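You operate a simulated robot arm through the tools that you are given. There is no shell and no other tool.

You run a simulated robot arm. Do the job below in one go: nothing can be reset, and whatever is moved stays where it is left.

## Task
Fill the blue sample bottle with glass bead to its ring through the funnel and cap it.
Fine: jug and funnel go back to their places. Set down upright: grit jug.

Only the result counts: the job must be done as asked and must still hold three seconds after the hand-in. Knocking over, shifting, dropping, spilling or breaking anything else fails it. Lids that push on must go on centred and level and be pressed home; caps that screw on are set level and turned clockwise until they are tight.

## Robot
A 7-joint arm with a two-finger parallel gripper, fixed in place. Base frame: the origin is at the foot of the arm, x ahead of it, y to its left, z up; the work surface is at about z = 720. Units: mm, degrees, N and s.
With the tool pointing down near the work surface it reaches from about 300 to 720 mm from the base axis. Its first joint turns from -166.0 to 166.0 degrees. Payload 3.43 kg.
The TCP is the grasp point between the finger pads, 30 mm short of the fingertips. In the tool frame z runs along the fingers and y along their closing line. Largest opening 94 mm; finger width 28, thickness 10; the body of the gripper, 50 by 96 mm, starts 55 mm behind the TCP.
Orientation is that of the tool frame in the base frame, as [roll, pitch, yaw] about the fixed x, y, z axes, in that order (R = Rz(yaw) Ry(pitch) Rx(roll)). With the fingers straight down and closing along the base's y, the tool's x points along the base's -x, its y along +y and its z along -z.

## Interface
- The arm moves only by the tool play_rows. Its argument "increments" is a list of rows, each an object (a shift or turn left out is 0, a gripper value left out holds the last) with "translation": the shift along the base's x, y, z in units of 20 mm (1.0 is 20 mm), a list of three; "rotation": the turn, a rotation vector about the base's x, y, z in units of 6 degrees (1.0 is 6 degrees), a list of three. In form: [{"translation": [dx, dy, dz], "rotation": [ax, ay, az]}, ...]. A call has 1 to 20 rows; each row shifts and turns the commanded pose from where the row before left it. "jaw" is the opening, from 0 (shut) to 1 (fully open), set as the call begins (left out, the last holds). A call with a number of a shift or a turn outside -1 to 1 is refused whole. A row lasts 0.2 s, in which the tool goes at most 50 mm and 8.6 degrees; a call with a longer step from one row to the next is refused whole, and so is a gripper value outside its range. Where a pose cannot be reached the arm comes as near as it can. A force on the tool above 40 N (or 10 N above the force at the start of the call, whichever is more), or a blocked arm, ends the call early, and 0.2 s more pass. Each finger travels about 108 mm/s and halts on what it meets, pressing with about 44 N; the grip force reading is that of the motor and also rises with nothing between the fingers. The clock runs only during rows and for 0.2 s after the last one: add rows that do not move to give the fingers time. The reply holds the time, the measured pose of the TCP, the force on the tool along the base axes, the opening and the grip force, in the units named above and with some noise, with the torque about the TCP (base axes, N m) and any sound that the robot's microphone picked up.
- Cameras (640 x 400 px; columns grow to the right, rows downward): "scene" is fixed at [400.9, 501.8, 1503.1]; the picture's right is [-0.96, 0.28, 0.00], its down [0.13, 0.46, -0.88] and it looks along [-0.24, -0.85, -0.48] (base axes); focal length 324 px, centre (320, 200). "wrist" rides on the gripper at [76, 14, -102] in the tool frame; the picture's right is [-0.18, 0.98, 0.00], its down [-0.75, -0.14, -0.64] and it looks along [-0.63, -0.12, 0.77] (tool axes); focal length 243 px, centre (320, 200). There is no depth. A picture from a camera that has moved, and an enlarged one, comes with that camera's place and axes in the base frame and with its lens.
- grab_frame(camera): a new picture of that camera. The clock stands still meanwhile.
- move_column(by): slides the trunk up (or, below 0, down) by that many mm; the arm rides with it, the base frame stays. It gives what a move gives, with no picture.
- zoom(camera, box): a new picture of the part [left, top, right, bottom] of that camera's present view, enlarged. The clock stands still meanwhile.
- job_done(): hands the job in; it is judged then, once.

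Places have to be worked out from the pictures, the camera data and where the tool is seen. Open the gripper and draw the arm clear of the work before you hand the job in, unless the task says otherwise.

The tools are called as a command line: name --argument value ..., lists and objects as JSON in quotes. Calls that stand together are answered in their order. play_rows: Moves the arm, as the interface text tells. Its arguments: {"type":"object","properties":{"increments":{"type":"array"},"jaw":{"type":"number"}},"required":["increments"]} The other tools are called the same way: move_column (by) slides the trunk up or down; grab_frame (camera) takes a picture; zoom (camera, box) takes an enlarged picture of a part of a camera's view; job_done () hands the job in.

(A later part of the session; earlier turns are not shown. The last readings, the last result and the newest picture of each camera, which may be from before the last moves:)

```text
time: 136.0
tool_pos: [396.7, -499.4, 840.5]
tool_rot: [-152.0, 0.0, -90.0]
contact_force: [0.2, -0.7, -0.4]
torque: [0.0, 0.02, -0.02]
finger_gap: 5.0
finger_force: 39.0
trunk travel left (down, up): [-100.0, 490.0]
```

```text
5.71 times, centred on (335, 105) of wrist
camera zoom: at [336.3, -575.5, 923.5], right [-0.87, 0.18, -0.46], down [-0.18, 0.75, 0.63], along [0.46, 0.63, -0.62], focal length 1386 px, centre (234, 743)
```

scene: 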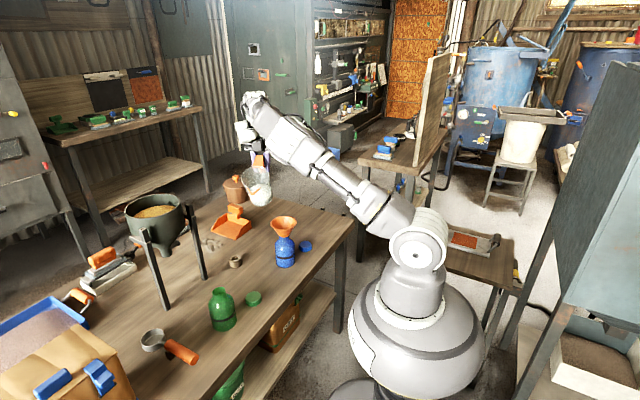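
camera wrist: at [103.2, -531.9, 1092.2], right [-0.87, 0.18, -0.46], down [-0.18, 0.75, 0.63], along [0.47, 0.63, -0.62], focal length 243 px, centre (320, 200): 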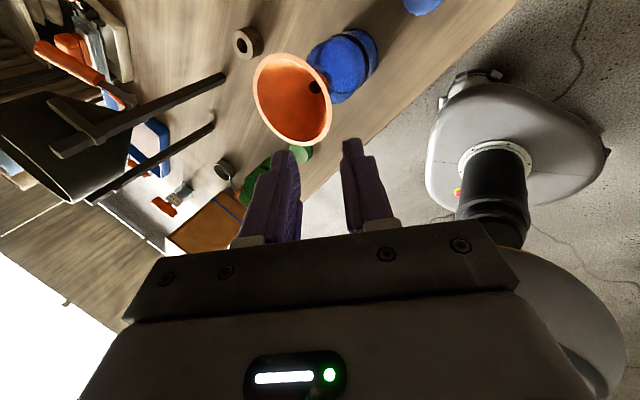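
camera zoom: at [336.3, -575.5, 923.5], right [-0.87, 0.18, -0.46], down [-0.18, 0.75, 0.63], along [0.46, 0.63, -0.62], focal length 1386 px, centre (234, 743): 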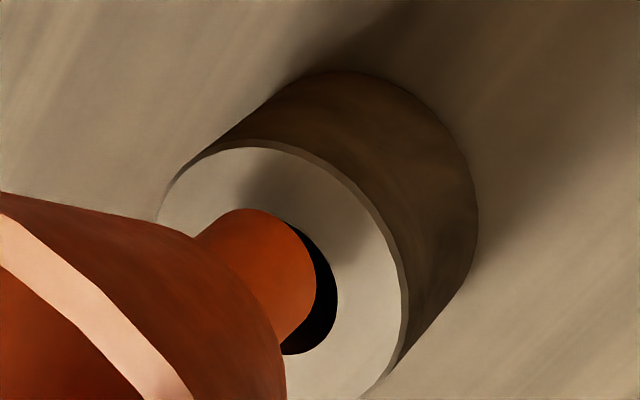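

The stem needs about +2.5 mm in y and a hair of -x. I adjust, lower 2 mm and compare again.

play_rows --increments '[{"translation": [-0.03, 0.13, 0]}, {"translation": [0, 0, -0.1]}, {}, {}]'

zoom --camera "scene" --box '[226, 244, 250, 268]'

zoom --camera "wrist" --box '[310, 85, 360, 135]'

```text
time: 137.0
tool_pos: [395.0, -497.9, 838.8]
tool_rot: [-151.9, 0.0, -90.1]
contact_force: [0.3, -0.9, -0.9]
torque: [0.0, 0.04, 0.01]
finger_gap: 4.9
finger_force: 38.9
trunk travel left (down, up): [-100.0, 490.0]
```

```text
16.00 times, centred on (238, 256) of scene
camera zoom: at [400.9, 501.8, 1503.1], right [-0.96, 0.28, 0.0], down [0.13, 0.46, -0.88], along [-0.24, -0.85, -0.48], focal length 5191 px, centre (1632, -696)
```

zoom: 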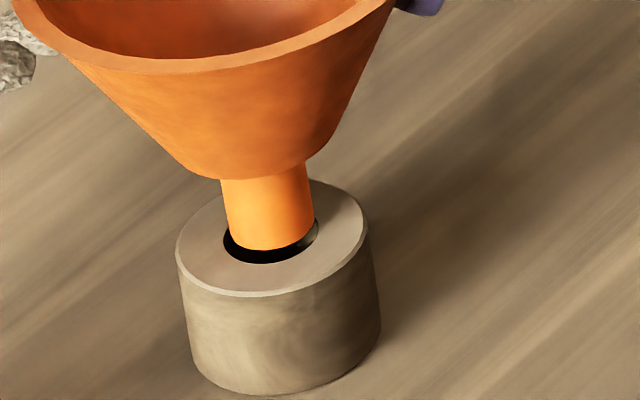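

```text
8.00 times, centred on (335, 110) of wrist
camera zoom: at [336.1, -573.0, 921.5], right [-0.87, 0.18, -0.46], down [-0.18, 0.75, 0.63], along [0.46, 0.63, -0.62], focal length 1941 px, centre (200, 920)
```

zoom: 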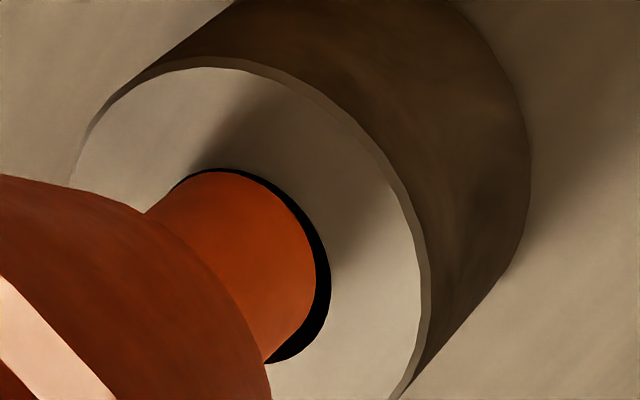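

Nearly concentric now: a remaining offset of about +1.3 mm in y. I apply it and lower slowly, watching the force.

play_rows --increments '[{"translation": [0.015, 0.065, 0]}, {"translation": [0, 0, -0.05]}, {}, {}]'

zoom --camera "scene" --box '[226, 244, 250, 268]'

zoom --camera "wrist" --box '[310, 85, 360, 135]'

```text
time: 138.0
tool_pos: [395.2, -495.6, 837.6]
tool_rot: [-152.1, 0.0, -90.1]
contact_force: [0.1, -0.6, -1.4]
torque: [-0.03, -0.01, 0.03]
finger_gap: 4.8
finger_force: 39.3
trunk travel left (down, up): [-100.0, 490.0]
```

```text
16.00 times, centred on (238, 256) of scene
camera zoom: at [400.9, 501.8, 1503.1], right [-0.96, 0.28, 0.0], down [0.13, 0.46, -0.88], along [-0.24, -0.85, -0.48], focal length 5191 px, centre (1632, -696)
```

zoom: 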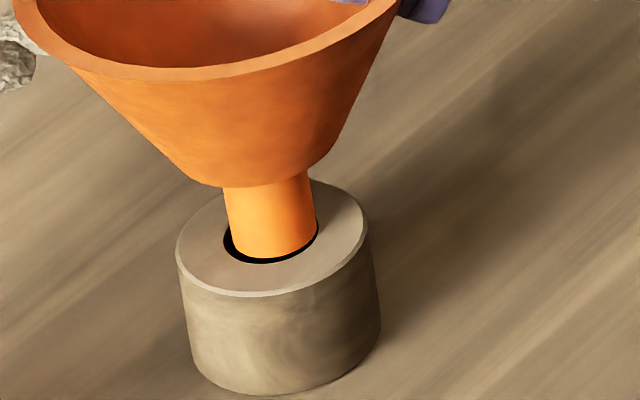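

```text
8.00 times, centred on (335, 110) of wrist
camera zoom: at [335.9, -571.8, 920.1], right [-0.87, 0.18, -0.46], down [-0.18, 0.75, 0.63], along [0.46, 0.63, -0.62], focal length 1941 px, centre (200, 920)
```

zoom: 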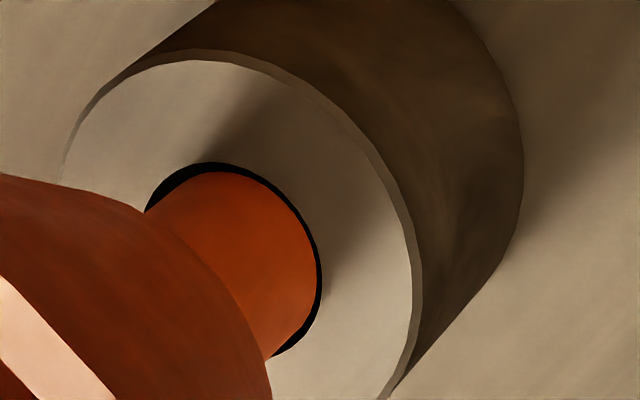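

play_rows --increments '[{"translation": [0.022, 0, 0]}, {"translation": [0, 0, -0.1]}, {}]'

play_rows --increments '[{"translation": [0, 0, -0.1]}, {}]'

zoom --camera "scene" --box '[226, 244, 250, 268]'

zoom --camera "wrist" --box '[310, 85, 360, 135]'

```text
time: 138.8
tool_pos: [396.8, -494.3, 836.4]
tool_rot: [-152.1, 0.0, -90.0]
contact_force: [-0.4, 0.1, -0.8]
torque: [-0.04, 0.05, -0.02]
finger_gap: 5.3
finger_force: 39.4
trunk travel left (down, up): [-100.0, 490.0]
```

```text
time: 139.4
tool_pos: [395.8, -495.5, 834.2]
tool_rot: [-152.0, -0.1, -90.0]
contact_force: [0.1, 0.3, -1.0]
torque: [0.03, 0.03, 0.0]
finger_gap: 4.9
finger_force: 39.5
trunk travel left (down, up): [-100.0, 490.0]
```

```text
16.00 times, centred on (238, 256) of scene
camera zoom: at [400.9, 501.8, 1503.1], right [-0.96, 0.28, 0.0], down [0.13, 0.46, -0.88], along [-0.24, -0.85, -0.48], focal length 5191 px, centre (1632, -696)
```

zoom: 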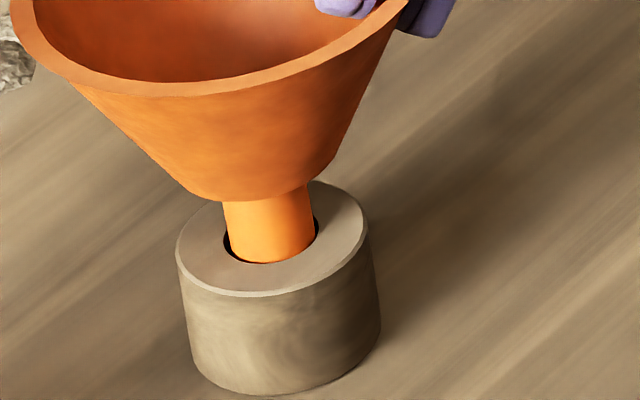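

```text
8.00 times, centred on (335, 110) of wrist
camera zoom: at [336.5, -571.3, 916.8], right [-0.87, 0.18, -0.46], down [-0.18, 0.75, 0.63], along [0.46, 0.63, -0.62], focal length 1941 px, centre (200, 920)
```

zoom: 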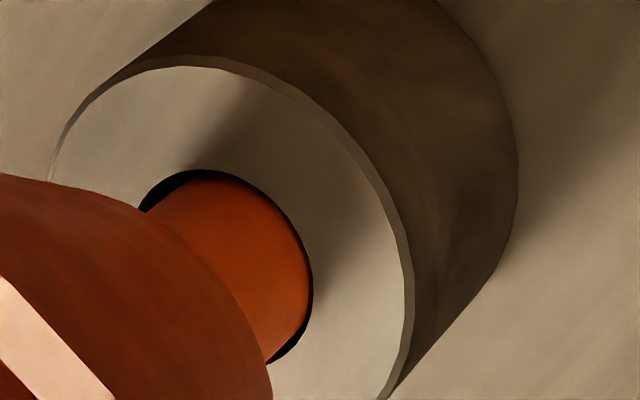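

The stem is in the hole with no contact force. I keep lowering in stages.

play_rows --increments '[{"translation": [0, 0, -0.15]}, {"translation": [0, 0, -0.15]}, {"translation": [0, 0, -0.15]}, {}]'

play_rows --increments '[{"translation": [0, 0, -0.15]}, {"translation": [0, 0, -0.15]}, {}]'

zoom --camera "scene" --box '[222, 232, 256, 272]'

```text
time: 140.4
tool_pos: [394.8, -496.7, 824.3]
tool_rot: [-152.1, 0.1, -90.0]
contact_force: [0.3, -0.5, -0.7]
torque: [0.01, 0.02, -0.01]
finger_gap: 5.1
finger_force: 38.9
trunk travel left (down, up): [-100.0, 490.0]
```

```text
time: 141.2
tool_pos: [394.7, -494.5, 818.7]
tool_rot: [-152.0, 0.0, -89.9]
contact_force: [0.0, -0.2, -0.4]
torque: [-0.01, 0.08, -0.01]
finger_gap: 5.0
finger_force: 39.6
trunk travel left (down, up): [-100.0, 490.0]
```

```text
10.00 times, centred on (239, 252) of scene
camera zoom: at [400.9, 501.8, 1503.1], right [-0.96, 0.28, 0.0], down [0.13, 0.46, -0.88], along [-0.24, -0.85, -0.48], focal length 3244 px, centre (1130, -320)
```

zoom: 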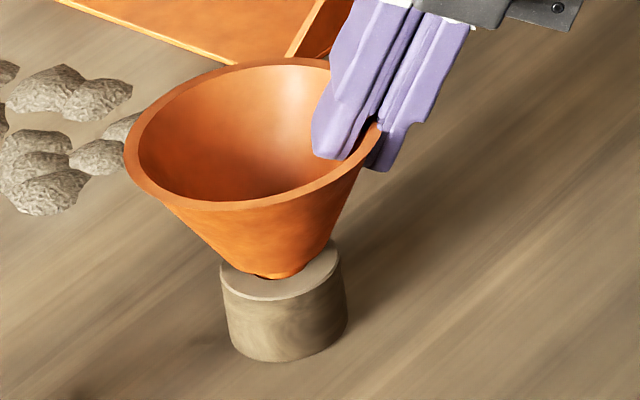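

Almost down. Final slow steps until the cone seats.

play_rows --increments '[{"translation": [0, 0, -0.1]}, {"translation": [0, 0, -0.1]}, {"translation": [0, 0, -0.1]}, {}]'

play_rows --increments '[{"translation": [0, 0, -0.06]}, {"translation": [0, 0, -0.06]}, {}]'

play_rows --increments '[{"translation": [0, 0, -0.06]}, {}]'

```text
time: 142.2
tool_pos: [396.1, -495.8, 812.4]
tool_rot: [-152.0, 0.1, -90.0]
contact_force: [0.0, -1.0, -0.5]
torque: [0.02, 0.02, -0.03]
finger_gap: 4.8
finger_force: 39.7
trunk travel left (down, up): [-100.0, 490.0]
```

```text
time: 143.0
tool_pos: [396.7, -496.0, 811.6]
tool_rot: [-151.9, 0.1, -89.9]
contact_force: [-1.6, -0.5, 7.9]
torque: [-0.07, -0.48, -0.06]
finger_gap: 4.7
finger_force: 39.3
trunk travel left (down, up): [-100.0, 490.0]
```

```text
time: 143.6
tool_pos: [394.9, -495.4, 810.7]
tool_rot: [-151.9, -0.1, -90.1]
contact_force: [-1.0, -3.5, 14.6]
torque: [-0.26, -0.79, -0.23]
finger_gap: 4.9
finger_force: 39.3
trunk travel left (down, up): [-100.0, 490.0]
```

Seated firmly. I back off 2 mm to relieve the force, and check visually before releasing.

play_rows --increments '[{"translation": [0, 0, 0.08]}, {}]'

zoom --camera "scene" --box '[222, 232, 256, 272]'

```text
time: 144.2
tool_pos: [396.4, -494.7, 810.6]
tool_rot: [-152.1, 0.1, -90.0]
contact_force: [-2.6, -2.2, 7.0]
torque: [-0.22, -0.31, -0.17]
finger_gap: 4.9
finger_force: 39.6
trunk travel left (down, up): [-100.0, 490.0]
```

```text
10.00 times, centred on (239, 252) of scene
camera zoom: at [400.9, 501.8, 1503.1], right [-0.96, 0.28, 0.0], down [0.13, 0.46, -0.88], along [-0.24, -0.85, -0.48], focal length 3244 px, centre (1130, -320)
```

zoom: 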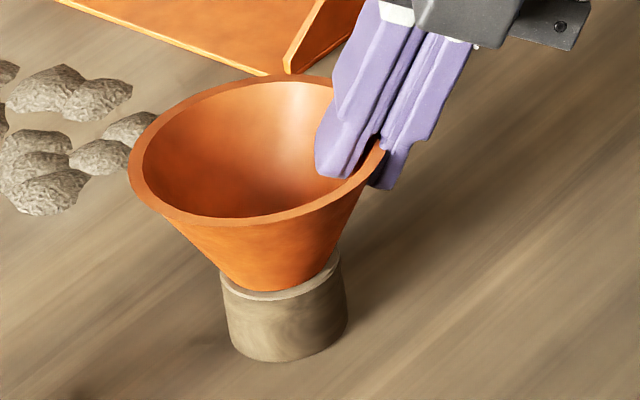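

play_rows --increments '[{"translation": [0, 0, 0.04]}, {}]'

play_rows --increments '[{}, {}, {}]' --jaw 0.28

zoom --camera "scene" --box '[222, 232, 256, 272]'

zoom --camera "wrist" --box '[200, 50, 400, 250]'

```text
time: 144.8
tool_pos: [396.8, -494.7, 810.6]
tool_rot: [-152.0, 0.1, -90.0]
contact_force: [-0.2, -1.1, 1.1]
torque: [-0.01, 0.03, 0.04]
finger_gap: 4.9
finger_force: 39.6
trunk travel left (down, up): [-100.0, 490.0]
```

```text
time: 145.6
tool_pos: [396.3, -495.1, 810.9]
tool_rot: [-152.0, 0.0, -90.0]
contact_force: [0.3, 1.1, -0.6]
torque: [-0.01, -0.01, -0.02]
finger_gap: 26.5
finger_force: 0.0
trunk travel left (down, up): [-100.0, 490.0]
```

```text
10.00 times, centred on (239, 252) of scene
camera zoom: at [400.9, 501.8, 1503.1], right [-0.96, 0.28, 0.0], down [0.13, 0.46, -0.88], along [-0.24, -0.85, -0.48], focal length 3244 px, centre (1130, -320)
```

zoom: 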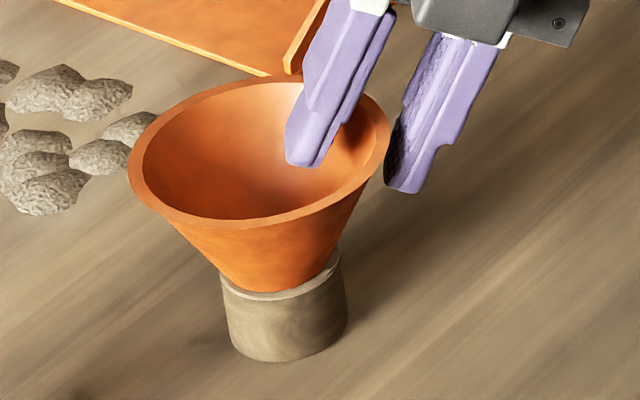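

```text
2.00 times, centred on (300, 150) of wrist
camera zoom: at [336.4, -571.7, 895.0], right [-0.87, 0.18, -0.46], down [-0.18, 0.75, 0.63], along [0.46, 0.63, -0.62], focal length 485 px, centre (360, 300)
```

zoom: 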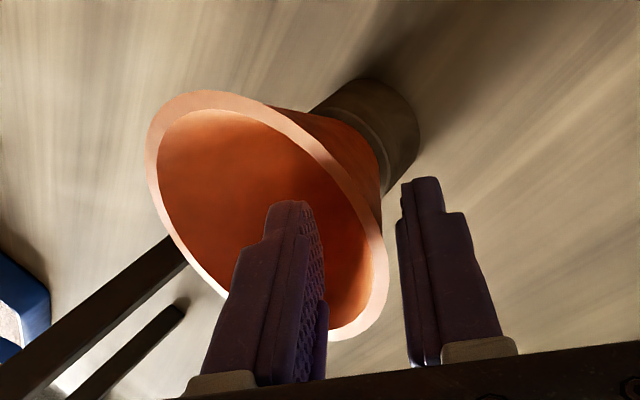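

The funnel is back in its holder. I withdraw along the finger axis and rise.

play_rows --increments '[{"translation": [-0.235, 0, 0.44]}, {"translation": [-0.235, 0, 0.44]}, {"translation": [-0.47, 0, 0.88]}, {"translation": [-0.47, 0, 0.88]}, {"translation": [-0.47, 0, 0.88]}, {"translation": [-0.47, 0, 0.88]}, {"translation": [0, 0, 0.8], "rotation": [0, 0.778, 0]}, {"translation": [0, 0, 0.8], "rotation": [0, 0.778, 0]}, {"translation": [0, 0, 0.8], "rotation": [0, 0.778, 0]}, {"translation": [0, 0, 0.4], "rotation": [0, 0.778, 0]}, {"translation": [0, 0, 0], "rotation": [0, 0.778, 0]}, {"rotation": [0, 0.778, 0]}, {}]'

zoom --camera "scene" --box '[200, 190, 340, 280]'

zoom --camera "scene" --box '[210, 230, 258, 275]'

```text
time: 148.4
tool_pos: [348.9, -495.5, 956.9]
tool_rot: [179.9, 0.1, -89.9]
contact_force: [0.8, 0.6, 1.4]
torque: [0.04, 0.02, 0.0]
finger_gap: 26.1
finger_force: 0.1
trunk travel left (down, up): [-100.0, 490.0]
```

```text
4.44 times, centred on (270, 235) of scene
camera zoom: at [400.9, 501.8, 1503.1], right [-0.96, 0.28, 0.0], down [0.13, 0.46, -0.88], along [-0.24, -0.85, -0.48], focal length 1442 px, centre (542, 44)
```

zoom: 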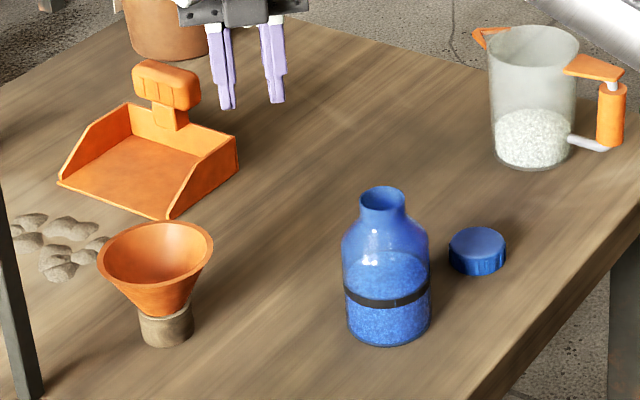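

```text
8.89 times, centred on (234, 252) of scene
camera zoom: at [400.9, 501.8, 1503.1], right [-0.96, 0.28, 0.0], down [0.13, 0.46, -0.88], along [-0.24, -0.85, -0.48], focal length 2884 px, centre (1084, -267)
```

zoom: 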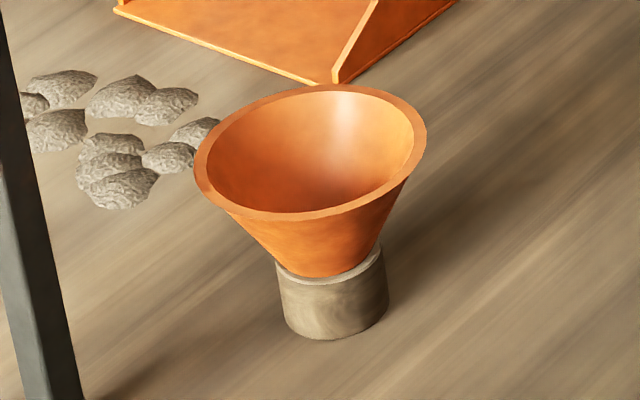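

The funnel looks exactly as it did originally. Next the cap: I yaw to +30° (leaving room for a long clockwise stroke) and move above the cap.

play_rows --increments '[{"translation": [-0.46, -0.054, 0], "rotation": [0, 0, 1]}, {"translation": [-0.46, -0.054, 0], "rotation": [0, 0, 1]}, {"translation": [-0.46, -0.054, 0], "rotation": [0, 0, 1]}, {"translation": [-0.46, -0.054, 0], "rotation": [0, 0, 1]}, {"translation": [-0.46, -0.054, 0], "rotation": [0, 0, 1]}, {"translation": [-0.46, -0.054, 0], "rotation": [0, 0, 1]}, {"translation": [-0.46, -0.054, 0], "rotation": [0, 0, 1]}, {"translation": [-0.46, -0.054, 0], "rotation": [0, 0, 1]}, {"translation": [-0.46, -0.054, 0], "rotation": [0, 0, 1]}, {"translation": [-0.46, -0.054, 0], "rotation": [0, 0, 1]}, {"translation": [-0.46, -0.054, 0], "rotation": [0, 0, 1]}, {"translation": [-0.46, -0.054, 0], "rotation": [0, 0, 1]}, {"translation": [-0.46, -0.054, 0], "rotation": [0, 0, 1]}, {"translation": [-0.46, -0.054, 0], "rotation": [0, 0, 1]}, {"translation": [-0.46, -0.054, 0], "rotation": [0, 0, 1]}, {"translation": [-0.46, -0.054, 0], "rotation": [0, 0, 1]}, {"translation": [-0.46, -0.054, -0.5], "rotation": [0, 0, 1]}, {"translation": [-0.46, -0.054, -0.5], "rotation": [0, 0, 1]}, {"translation": [-0.46, -0.054, -0.5], "rotation": [0, 0, 1]}, {"translation": [-0.46, -0.054, -0.5], "rotation": [0, 0, 1]}]' --jaw 0.8

play_rows --increments '[{}, {}]'

grab_frame --camera "wrist"

grab_frame --camera "scene"

```text
time: 152.6
tool_pos: [164.4, -517.7, 916.1]
tool_rot: [-179.9, 0.1, 30.1]
contact_force: [0.6, -0.5, 0.1]
torque: [0.0, -0.02, 0.0]
finger_gap: 75.1
finger_force: 0.1
trunk travel left (down, up): [-100.0, 490.0]
```

```text
time: 153.2
tool_pos: [164.2, -517.8, 916.2]
tool_rot: [-180.0, 0.0, 30.0]
contact_force: [0.0, 0.4, 0.5]
torque: [0.02, -0.02, -0.03]
finger_gap: 75.2
finger_force: 0.1
trunk travel left (down, up): [-100.0, 490.0]
```

```text
taken
camera wrist: at [238.3, -491.6, 1018.2], right [0.33, -0.94, 0.0], down [-0.72, -0.26, 0.64], along [-0.61, -0.21, -0.77], focal length 243 px, centre (320, 200)
```

wrist: 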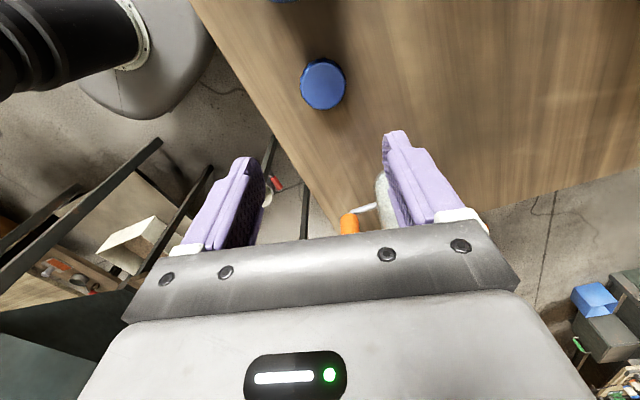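

```text
taken
```

scene: 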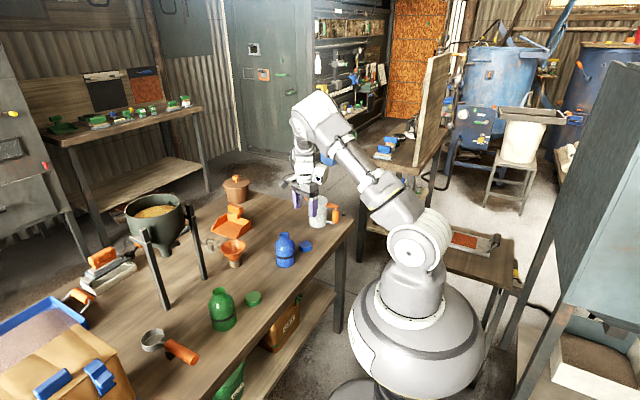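

zoom --camera "wrist" --box '[280, 40, 370, 130]'

```text
4.44 times, centred on (325, 85) of wrist
camera zoom: at [238.3, -491.6, 1018.2], right [0.33, -0.94, 0.0], down [-0.72, -0.26, 0.64], along [-0.61, -0.21, -0.77], focal length 1078 px, centre (298, 711)
```

zoom: 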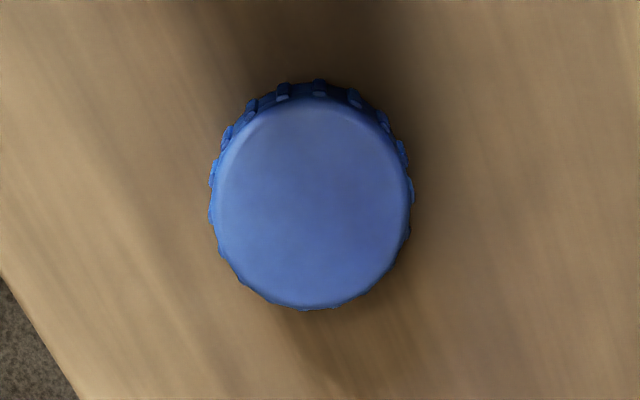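

The two opposite camera sides disagree by a few mm on the cap's x. I turn the hand 180° in place to take a mirrored view and cancel that error.

play_rows --increments '[{"rotation": [0, 0, -1]}, {"rotation": [0, 0, -1]}, {"rotation": [0, 0, -1]}, {"rotation": [0, 0, -1]}, {"rotation": [0, 0, -1]}, {"rotation": [0, 0, -1]}, {"rotation": [0, 0, -1]}, {"rotation": [0, 0, -1]}, {"rotation": [0, 0, -1]}, {"rotation": [0, 0, -1]}, {"rotation": [0, 0, -1]}, {"rotation": [0, 0, -1]}, {"rotation": [0, 0, -1]}, {"rotation": [0, 0, -1]}, {"rotation": [0, 0, -1]}]'

play_rows --increments '[{"rotation": [0, 0, -1]}, {"rotation": [0, 0, -1]}, {"rotation": [0, 0, -1]}, {"rotation": [0, 0, -1]}, {"rotation": [0, 0, -1]}, {"rotation": [0, 0, -1]}, {"rotation": [0, 0, -1]}, {"rotation": [0, 0, -1]}, {"rotation": [0, 0, -1]}, {"rotation": [0, 0, -1]}, {"rotation": [0, 0, -1]}, {"rotation": [0, 0, -1]}, {"rotation": [0, 0, -1]}, {"rotation": [0, 0, -1]}, {"rotation": [0, 0, -1]}, {}, {}]'

grab_frame --camera "wrist"

zoom --camera "wrist" --box '[280, 40, 370, 130]'

```text
time: 156.4
tool_pos: [166.0, -517.1, 915.9]
tool_rot: [179.9, 0.0, -60.1]
contact_force: [1.2, -0.2, 0.3]
torque: [-0.03, 0.03, 0.0]
finger_gap: 75.3
finger_force: 0.0
trunk travel left (down, up): [-100.0, 490.0]
```

```text
time: 160.0
tool_pos: [165.4, -518.6, 916.5]
tool_rot: [-179.9, 0.0, -150.0]
contact_force: [1.1, 0.1, -0.7]
torque: [0.03, -0.02, 0.01]
finger_gap: 75.1
finger_force: 0.0
trunk travel left (down, up): [-100.0, 490.0]
```

```text
taken
camera wrist: at [93.0, -543.8, 1017.9], right [-0.33, 0.94, 0.0], down [0.72, 0.25, 0.64], along [0.61, 0.21, -0.77], focal length 243 px, centre (320, 200)
```

wrist: 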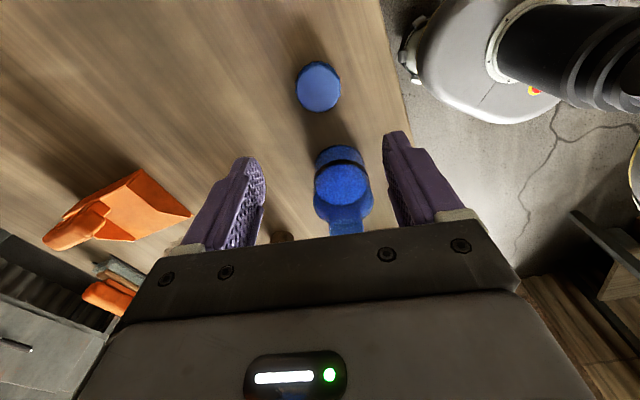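

```text
4.44 times, centred on (325, 85) of wrist
camera zoom: at [93.0, -543.8, 1017.9], right [-0.33, 0.94, 0.0], down [0.72, 0.25, 0.64], along [0.61, 0.21, -0.77], focal length 1078 px, centre (298, 711)
```

zoom: 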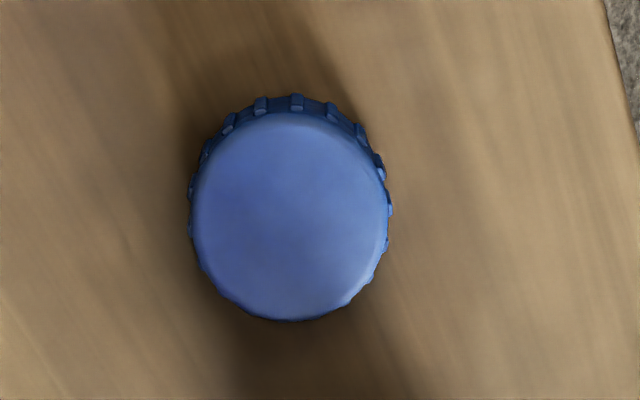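

Combining both views puts the cap centre at (168.0,-519.5). I do the same two-sided measurement for the bottle neck, starting with this yaw.

play_rows --increments '[{"translation": [0, 0, 1]}, {"translation": [0.59, 0.389, 0.8]}, {"translation": [0.59, 0.389, 0.8]}, {"translation": [0.59, 0.389, 0.8]}, {"translation": [0.59, 0.389, 0.8]}, {"translation": [0.59, 0.389, 0.8]}, {"translation": [0.59, 0.389, 0.35]}, {"translation": [0.59, 0.389, 0]}, {"translation": [0.6, 0.387, 0]}, {}, {}]'

zoom --camera "wrist" --box '[280, 40, 370, 130]'

play_rows --increments '[{"rotation": [0, 0, 1]}, {"rotation": [0, 0, 1]}, {"rotation": [0, 0, 1]}, {"rotation": [0, 0, 1]}, {"rotation": [0, 0, 1]}, {"rotation": [0, 0, 1]}, {"rotation": [0, 0, 1]}, {"rotation": [0, 0, 1]}, {"rotation": [0, 0, 1]}, {"rotation": [0, 0, 1]}, {"rotation": [0, 0, 1]}, {"rotation": [0, 0, 1]}, {"rotation": [0, 0, 1]}, {"rotation": [0, 0, 1]}, {"rotation": [0, 0, 1]}]'

play_rows --increments '[{"rotation": [0, 0, 1]}, {"rotation": [0, 0, 1]}, {"rotation": [0, 0, 1]}, {"rotation": [0, 0, 1]}, {"rotation": [0, 0, 1]}, {"rotation": [0, 0, 1]}, {"rotation": [0, 0, 1]}, {"rotation": [0, 0, 1]}, {"rotation": [0, 0, 1]}, {"rotation": [0, 0, 1]}, {"rotation": [0, 0, 1]}, {"rotation": [0, 0, 1]}, {"rotation": [0, 0, 1]}, {"rotation": [0, 0, 1]}, {"rotation": [0, 0, 1]}, {}, {}]'

zoom --camera "wrist" --box '[280, 40, 370, 130]'

```text
time: 162.4
tool_pos: [260.8, -454.7, 1021.0]
tool_rot: [-179.9, 0.0, -150.0]
contact_force: [0.7, 1.0, -1.4]
torque: [-0.03, 0.0, -0.01]
finger_gap: 75.4
finger_force: 0.1
trunk travel left (down, up): [-100.0, 490.0]
```

```text
4.44 times, centred on (325, 85) of wrist
camera zoom: at [187.4, -480.4, 1123.0], right [-0.33, 0.94, 0.0], down [0.72, 0.25, 0.64], along [0.61, 0.21, -0.77], focal length 1078 px, centre (298, 711)
```

zoom: 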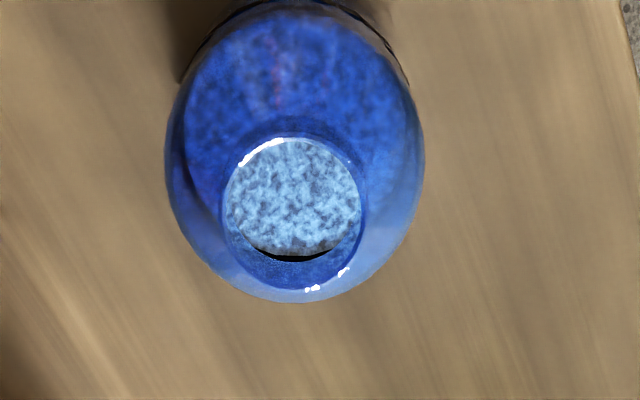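

```text
time: 165.6
tool_pos: [259.5, -455.1, 1023.4]
tool_rot: [179.9, 0.2, -59.9]
contact_force: [0.1, -0.6, -0.5]
torque: [0.02, 0.03, 0.0]
finger_gap: 75.1
finger_force: 0.1
trunk travel left (down, up): [-100.0, 490.0]
```

```text
time: 169.2
tool_pos: [260.8, -456.5, 1023.6]
tool_rot: [180.0, 0.0, 30.1]
contact_force: [-0.6, 0.3, -0.4]
torque: [0.0, 0.01, 0.02]
finger_gap: 75.2
finger_force: 0.0
trunk travel left (down, up): [-100.0, 490.0]
```

```text
4.44 times, centred on (325, 85) of wrist
camera zoom: at [334.4, -429.6, 1124.7], right [0.33, -0.94, 0.0], down [-0.72, -0.26, 0.64], along [-0.61, -0.21, -0.77], focal length 1078 px, centre (298, 711)
```

zoom: 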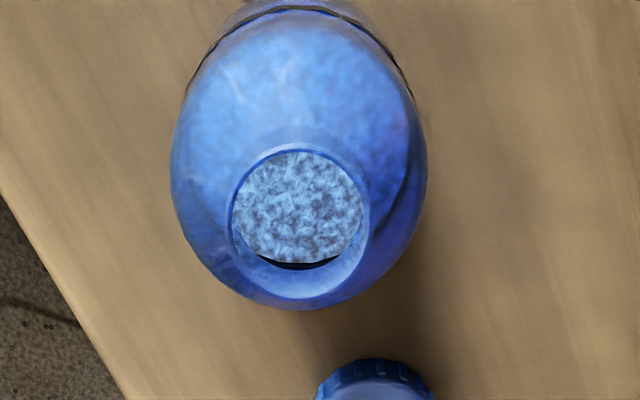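

The neck centre comes out at (260.1,-456.3), and the black arc shows the bed surface inside the ring. I go back over the cap at (168.0,-519.5) with yaw 30 and descend partway.

play_rows --increments '[{"translation": [-0.922, -0.6405, -0.8]}, {"translation": [-0.922, -0.6405, -0.8]}, {"translation": [-0.922, -0.6405, -0.8]}, {"translation": [-0.922, -0.6405, -0.8]}, {"translation": [-0.922, -0.6405, -0.8]}, {"translation": [0, 0, -1]}, {"translation": [0, 0, -1]}, {"translation": [0, 0, -1]}, {"translation": [0, 0, -1]}, {"translation": [0, 0, -1]}, {"translation": [0, 0, -1]}, {"translation": [0, 0, -1]}, {}, {}]'

zoom --camera "wrist" --box '[220, 80, 420, 280]'

zoom --camera "scene" --box '[270, 210, 340, 270]'

```text
time: 172.2
tool_pos: [167.1, -519.9, 800.8]
tool_rot: [180.0, 0.0, 30.0]
contact_force: [-0.3, -0.2, -0.8]
torque: [0.01, 0.01, 0.02]
finger_gap: 75.2
finger_force: 0.1
trunk travel left (down, up): [-100.0, 490.0]
```

```text
2.00 times, centred on (320, 180) of wrist
camera zoom: at [240.2, -493.5, 902.6], right [0.33, -0.94, 0.0], down [-0.72, -0.25, 0.64], along [-0.61, -0.21, -0.77], focal length 485 px, centre (320, 240)
```

zoom: 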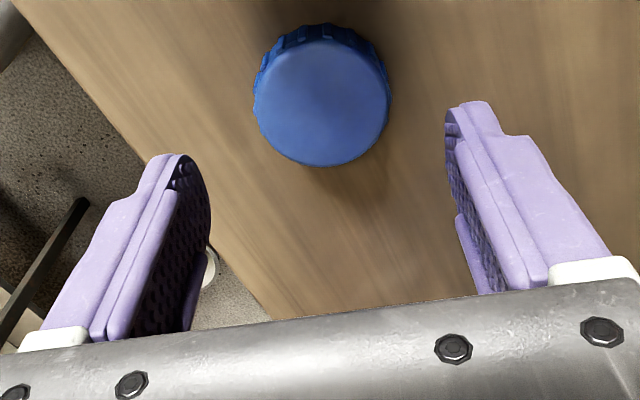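

```text
6.67 times, centred on (305, 240) of scene
camera zoom: at [400.9, 501.8, 1503.1], right [-0.96, 0.28, 0.0], down [0.13, 0.46, -0.88], along [-0.24, -0.85, -0.48], focal length 2163 px, centre (420, -67)
```

zoom: 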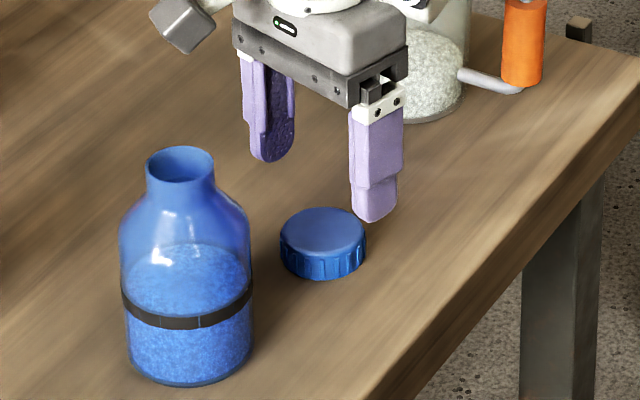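

At yaw 30 the wrist camera would come down right beside the bottle, so I turn to yaw -30 for the pick, keeping well clear.

play_rows --increments '[{"rotation": [0, 0, -1]}, {"rotation": [0, 0, -1]}, {"rotation": [0, 0, -1]}, {"rotation": [0, 0, -1]}, {"rotation": [0, 0, -1]}, {"rotation": [0, 0, -1]}, {"rotation": [0, 0, -1]}, {"rotation": [0, 0, -1]}, {"rotation": [0, 0, -1]}, {"rotation": [0, 0, -1]}, {}, {}]'

zoom --camera "wrist" --box '[220, 80, 420, 280]'

zoom --camera "scene" --box '[260, 190, 340, 270]'

```text
time: 174.8
tool_pos: [168.0, -519.2, 802.1]
tool_rot: [180.0, 0.2, -30.0]
contact_force: [0.4, 0.3, -0.2]
torque: [0.03, -0.01, -0.01]
finger_gap: 75.0
finger_force: 0.1
trunk travel left (down, up): [-100.0, 490.0]
```

```text
2.00 times, centred on (320, 180) of wrist
camera zoom: at [227.6, -569.8, 903.9], right [-0.65, -0.76, 0.0], down [-0.58, 0.5, 0.64], along [-0.49, 0.42, -0.77], focal length 485 px, centre (320, 240)
```

zoom: 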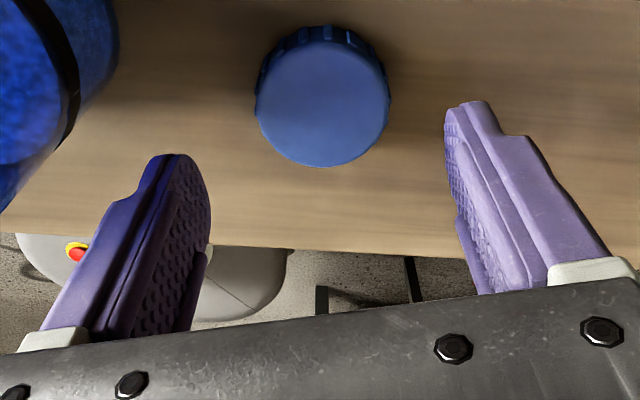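

```text
5.00 times, centred on (300, 230) of scene
camera zoom: at [400.9, 501.8, 1503.1], right [-0.96, 0.28, 0.0], down [0.13, 0.46, -0.88], along [-0.24, -0.85, -0.48], focal length 1622 px, centre (420, 50)
```

zoom: 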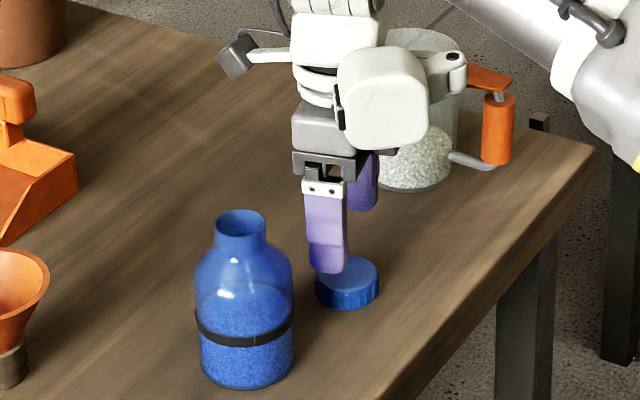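

The cap stays at the same pixel after the turn, so it is centred on the tool axis. I descend in two stages, watching clearance to the jug.

play_rows --increments '[{"translation": [0, 0, -0.6]}, {"translation": [0, 0, -0.6]}, {}]'

zoom --camera "scene" --box '[260, 190, 340, 270]'

zoom --camera "wrist" --box '[220, 80, 420, 280]'

```text
time: 175.6
tool_pos: [166.2, -518.8, 778.9]
tool_rot: [-180.0, 0.1, -30.1]
contact_force: [0.3, 0.3, 0.1]
torque: [0.0, 0.0, 0.01]
finger_gap: 75.2
finger_force: 0.1
trunk travel left (down, up): [-100.0, 490.0]
```

```text
5.00 times, centred on (300, 230) of scene
camera zoom: at [400.9, 501.8, 1503.1], right [-0.96, 0.28, 0.0], down [0.13, 0.46, -0.88], along [-0.24, -0.85, -0.48], focal length 1622 px, centre (420, 50)
```

zoom: 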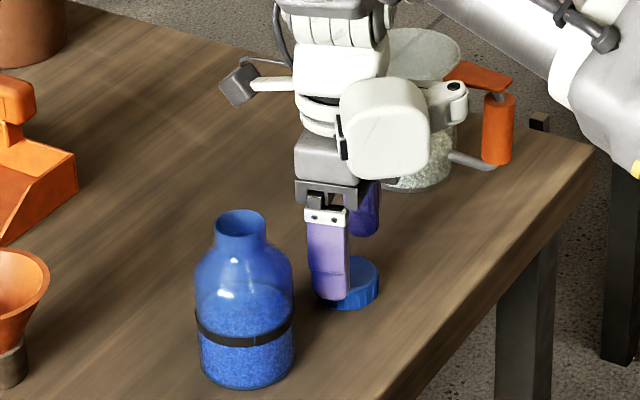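

```text
2.00 times, centred on (320, 180) of wrist
camera zoom: at [226.9, -568.7, 879.5], right [-0.65, -0.76, 0.0], down [-0.58, 0.5, 0.64], along [-0.49, 0.42, -0.77], focal length 485 px, centre (320, 240)
```

zoom: 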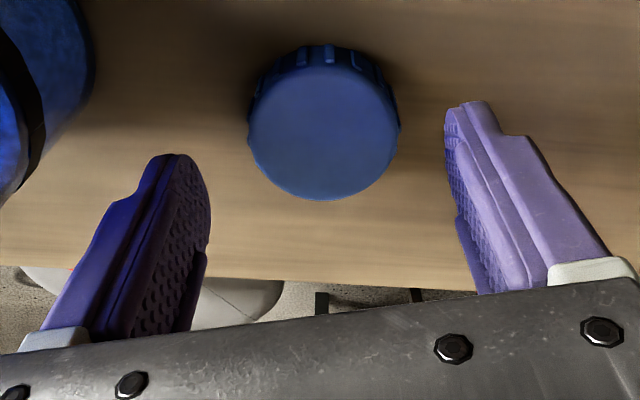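

Clear of everything. Down the last 24 mm so the tips are about 4 mm above the bench, then close.

play_rows --increments '[{"translation": [0, 0, -0.5]}, {"translation": [0, 0, -0.4]}, {"translation": [0, 0, -0.25]}, {}, {}]'

zoom --camera "wrist" --box '[220, 80, 420, 280]'

zoom --camera "scene" --box '[270, 225, 330, 275]'

```text
time: 176.8
tool_pos: [166.1, -519.6, 754.6]
tool_rot: [-179.9, 0.1, -30.0]
contact_force: [0.5, -0.5, 0.1]
torque: [0.02, 0.01, 0.0]
finger_gap: 75.0
finger_force: 0.1
trunk travel left (down, up): [-100.0, 490.0]
```

```text
2.00 times, centred on (320, 180) of wrist
camera zoom: at [226.7, -569.6, 856.9], right [-0.65, -0.76, 0.0], down [-0.58, 0.5, 0.64], along [-0.49, 0.42, -0.77], focal length 485 px, centre (320, 240)
```

zoom: 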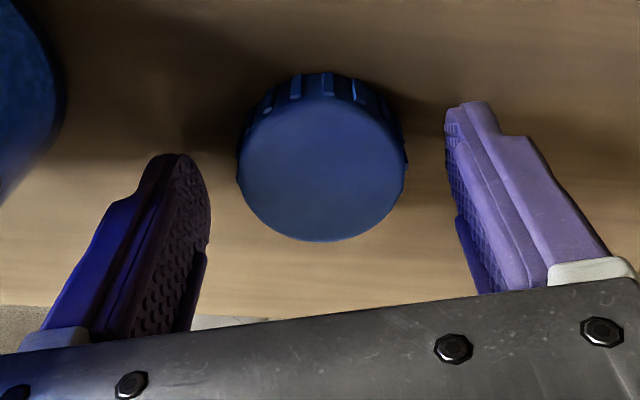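

```text
8.00 times, centred on (300, 250) of scene
camera zoom: at [400.9, 501.8, 1503.1], right [-0.96, 0.28, 0.0], down [0.13, 0.46, -0.88], along [-0.24, -0.85, -0.48], focal length 2595 px, centre (480, -200)
```

zoom: 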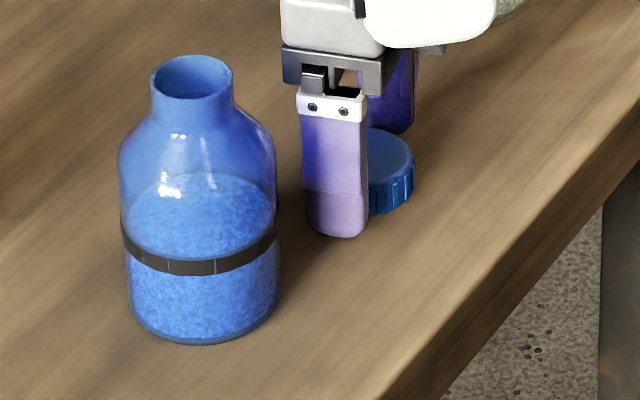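

Centred within about a millimetre. Closing on the cap.

play_rows --increments '[{}, {}, {}, {}]' --jaw 0

zoom --camera "wrist" --box '[220, 80, 420, 280]'

```text
time: 177.8
tool_pos: [167.0, -518.3, 754.7]
tool_rot: [-179.9, 0.2, -30.0]
contact_force: [0.0, 0.9, 0.1]
torque: [0.0, 0.0, -0.02]
finger_gap: 46.7
finger_force: 44.0
trunk travel left (down, up): [-100.0, 490.0]
```

```text
2.00 times, centred on (320, 180) of wrist
camera zoom: at [226.7, -569.6, 857.0], right [-0.65, -0.76, 0.0], down [-0.58, 0.5, 0.64], along [-0.49, 0.42, -0.77], focal length 485 px, centre (320, 240)
```

zoom: 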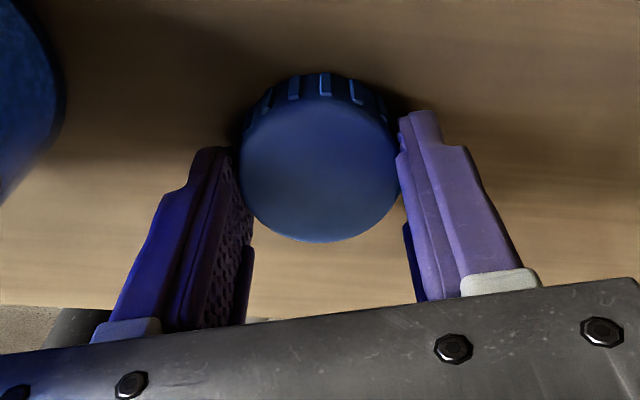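

Cap held. I lift it straight up, carry it over the neck (offset +91.6,+63.0) and yaw to +36° for the longest clockwise stroke.

play_rows --increments '[{"translation": [0, 0, 0.5]}, {"translation": [0, 0, 1]}, {"translation": [0, 0, 1]}, {"translation": [0, 0, 1]}, {"translation": [0, 0, 1]}, {"translation": [0, 0, 1]}, {"translation": [0, 0, 1]}, {"translation": [0, 0, 1]}, {"translation": [0, 0, 0.5]}, {}]'

play_rows --increments '[{"translation": [0.4164, 0.2864, 0], "rotation": [0, 0, 1]}, {"translation": [0.4164, 0.2864, 0], "rotation": [0, 0, 1]}, {"translation": [0.4164, 0.2864, 0], "rotation": [0, 0, 1]}, {"translation": [0.4164, 0.2864, 0], "rotation": [0, 0, 1]}, {"translation": [0.4164, 0.2864, 0], "rotation": [0, 0, 1]}, {"translation": [0.4164, 0.2864, 0], "rotation": [0, 0, 1]}, {"translation": [0.4164, 0.2864, 0], "rotation": [0, 0, 1]}, {"translation": [0.4164, 0.2864, 0], "rotation": [0, 0, 1]}, {"translation": [0.4164, 0.2864, 0], "rotation": [0, 0, 1]}, {"translation": [0.4164, 0.2864, 0], "rotation": [0, 0, 1]}, {"translation": [0.416, 0.286, 0], "rotation": [0, 0, 1]}, {}, {}]'

zoom --camera "scene" --box '[256, 190, 326, 270]'

grab_frame --camera "wrist"

```text
time: 180.0
tool_pos: [166.5, -521.1, 914.8]
tool_rot: [179.9, 0.0, -30.0]
contact_force: [-0.9, -0.2, 0.0]
torque: [0.05, -0.03, -0.02]
finger_gap: 46.5
finger_force: 43.2
trunk travel left (down, up): [-100.0, 490.0]
```

```text
time: 182.8
tool_pos: [259.4, -455.9, 915.1]
tool_rot: [180.0, 0.1, 36.2]
contact_force: [0.8, -0.2, -0.6]
torque: [-0.04, 0.01, 0.01]
finger_gap: 46.7
finger_force: 43.8
trunk travel left (down, up): [-100.0, 490.0]
```

```text
5.00 times, centred on (291, 230) of scene
camera zoom: at [400.9, 501.8, 1503.1], right [-0.96, 0.28, 0.0], down [0.13, 0.46, -0.88], along [-0.24, -0.85, -0.48], focal length 1622 px, centre (465, 50)
```

zoom: 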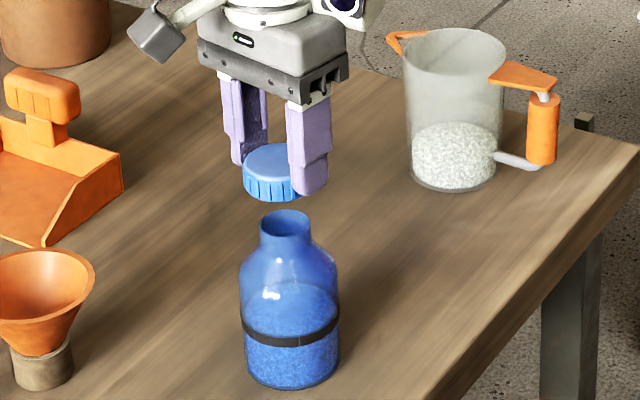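

```text
taken
camera wrist: at [330.8, -422.5, 1016.5], right [0.43, -0.9, 0.0], down [-0.69, -0.33, 0.64], along [-0.58, -0.28, -0.77], focal length 243 px, centre (320, 200)
```

wrist: 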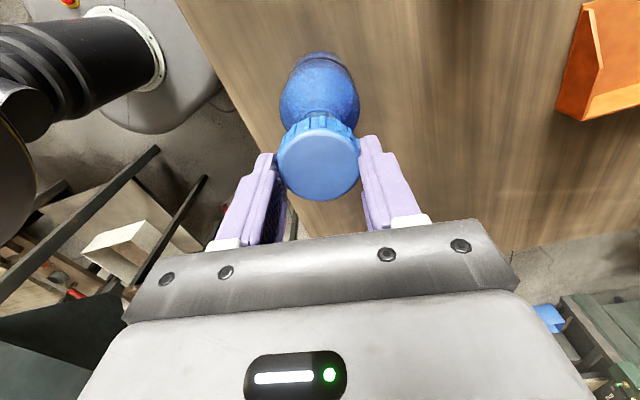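

zoom --camera "scene" --box '[270, 208, 310, 248]'

zoom --camera "wrist" --box '[260, 60, 380, 210]'

```text
10.00 times, centred on (290, 228) of scene
camera zoom: at [400.9, 501.8, 1503.1], right [-0.96, 0.28, 0.0], down [0.13, 0.46, -0.88], along [-0.24, -0.85, -0.48], focal length 3244 px, centre (620, -80)
```

zoom: 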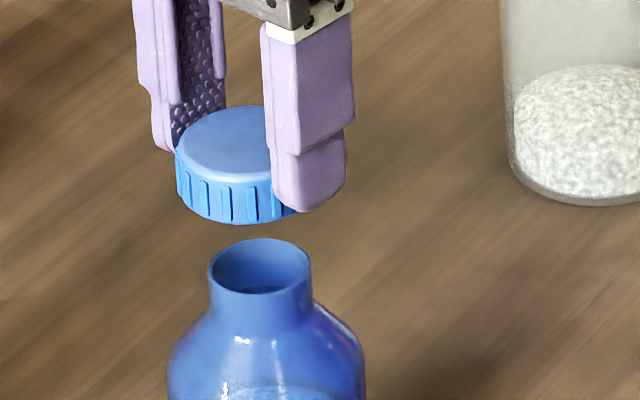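

```text
2.67 times, centred on (320, 135) of wrist
camera zoom: at [330.8, -422.5, 1016.5], right [0.43, -0.9, 0.0], down [-0.69, -0.33, 0.64], along [-0.58, -0.28, -0.77], focal length 647 px, centre (320, 373)
```

zoom: 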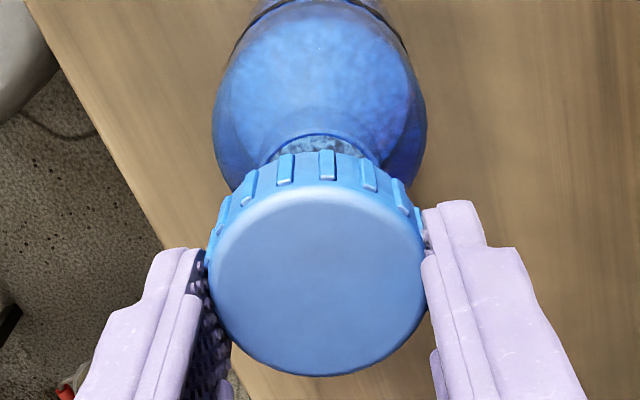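

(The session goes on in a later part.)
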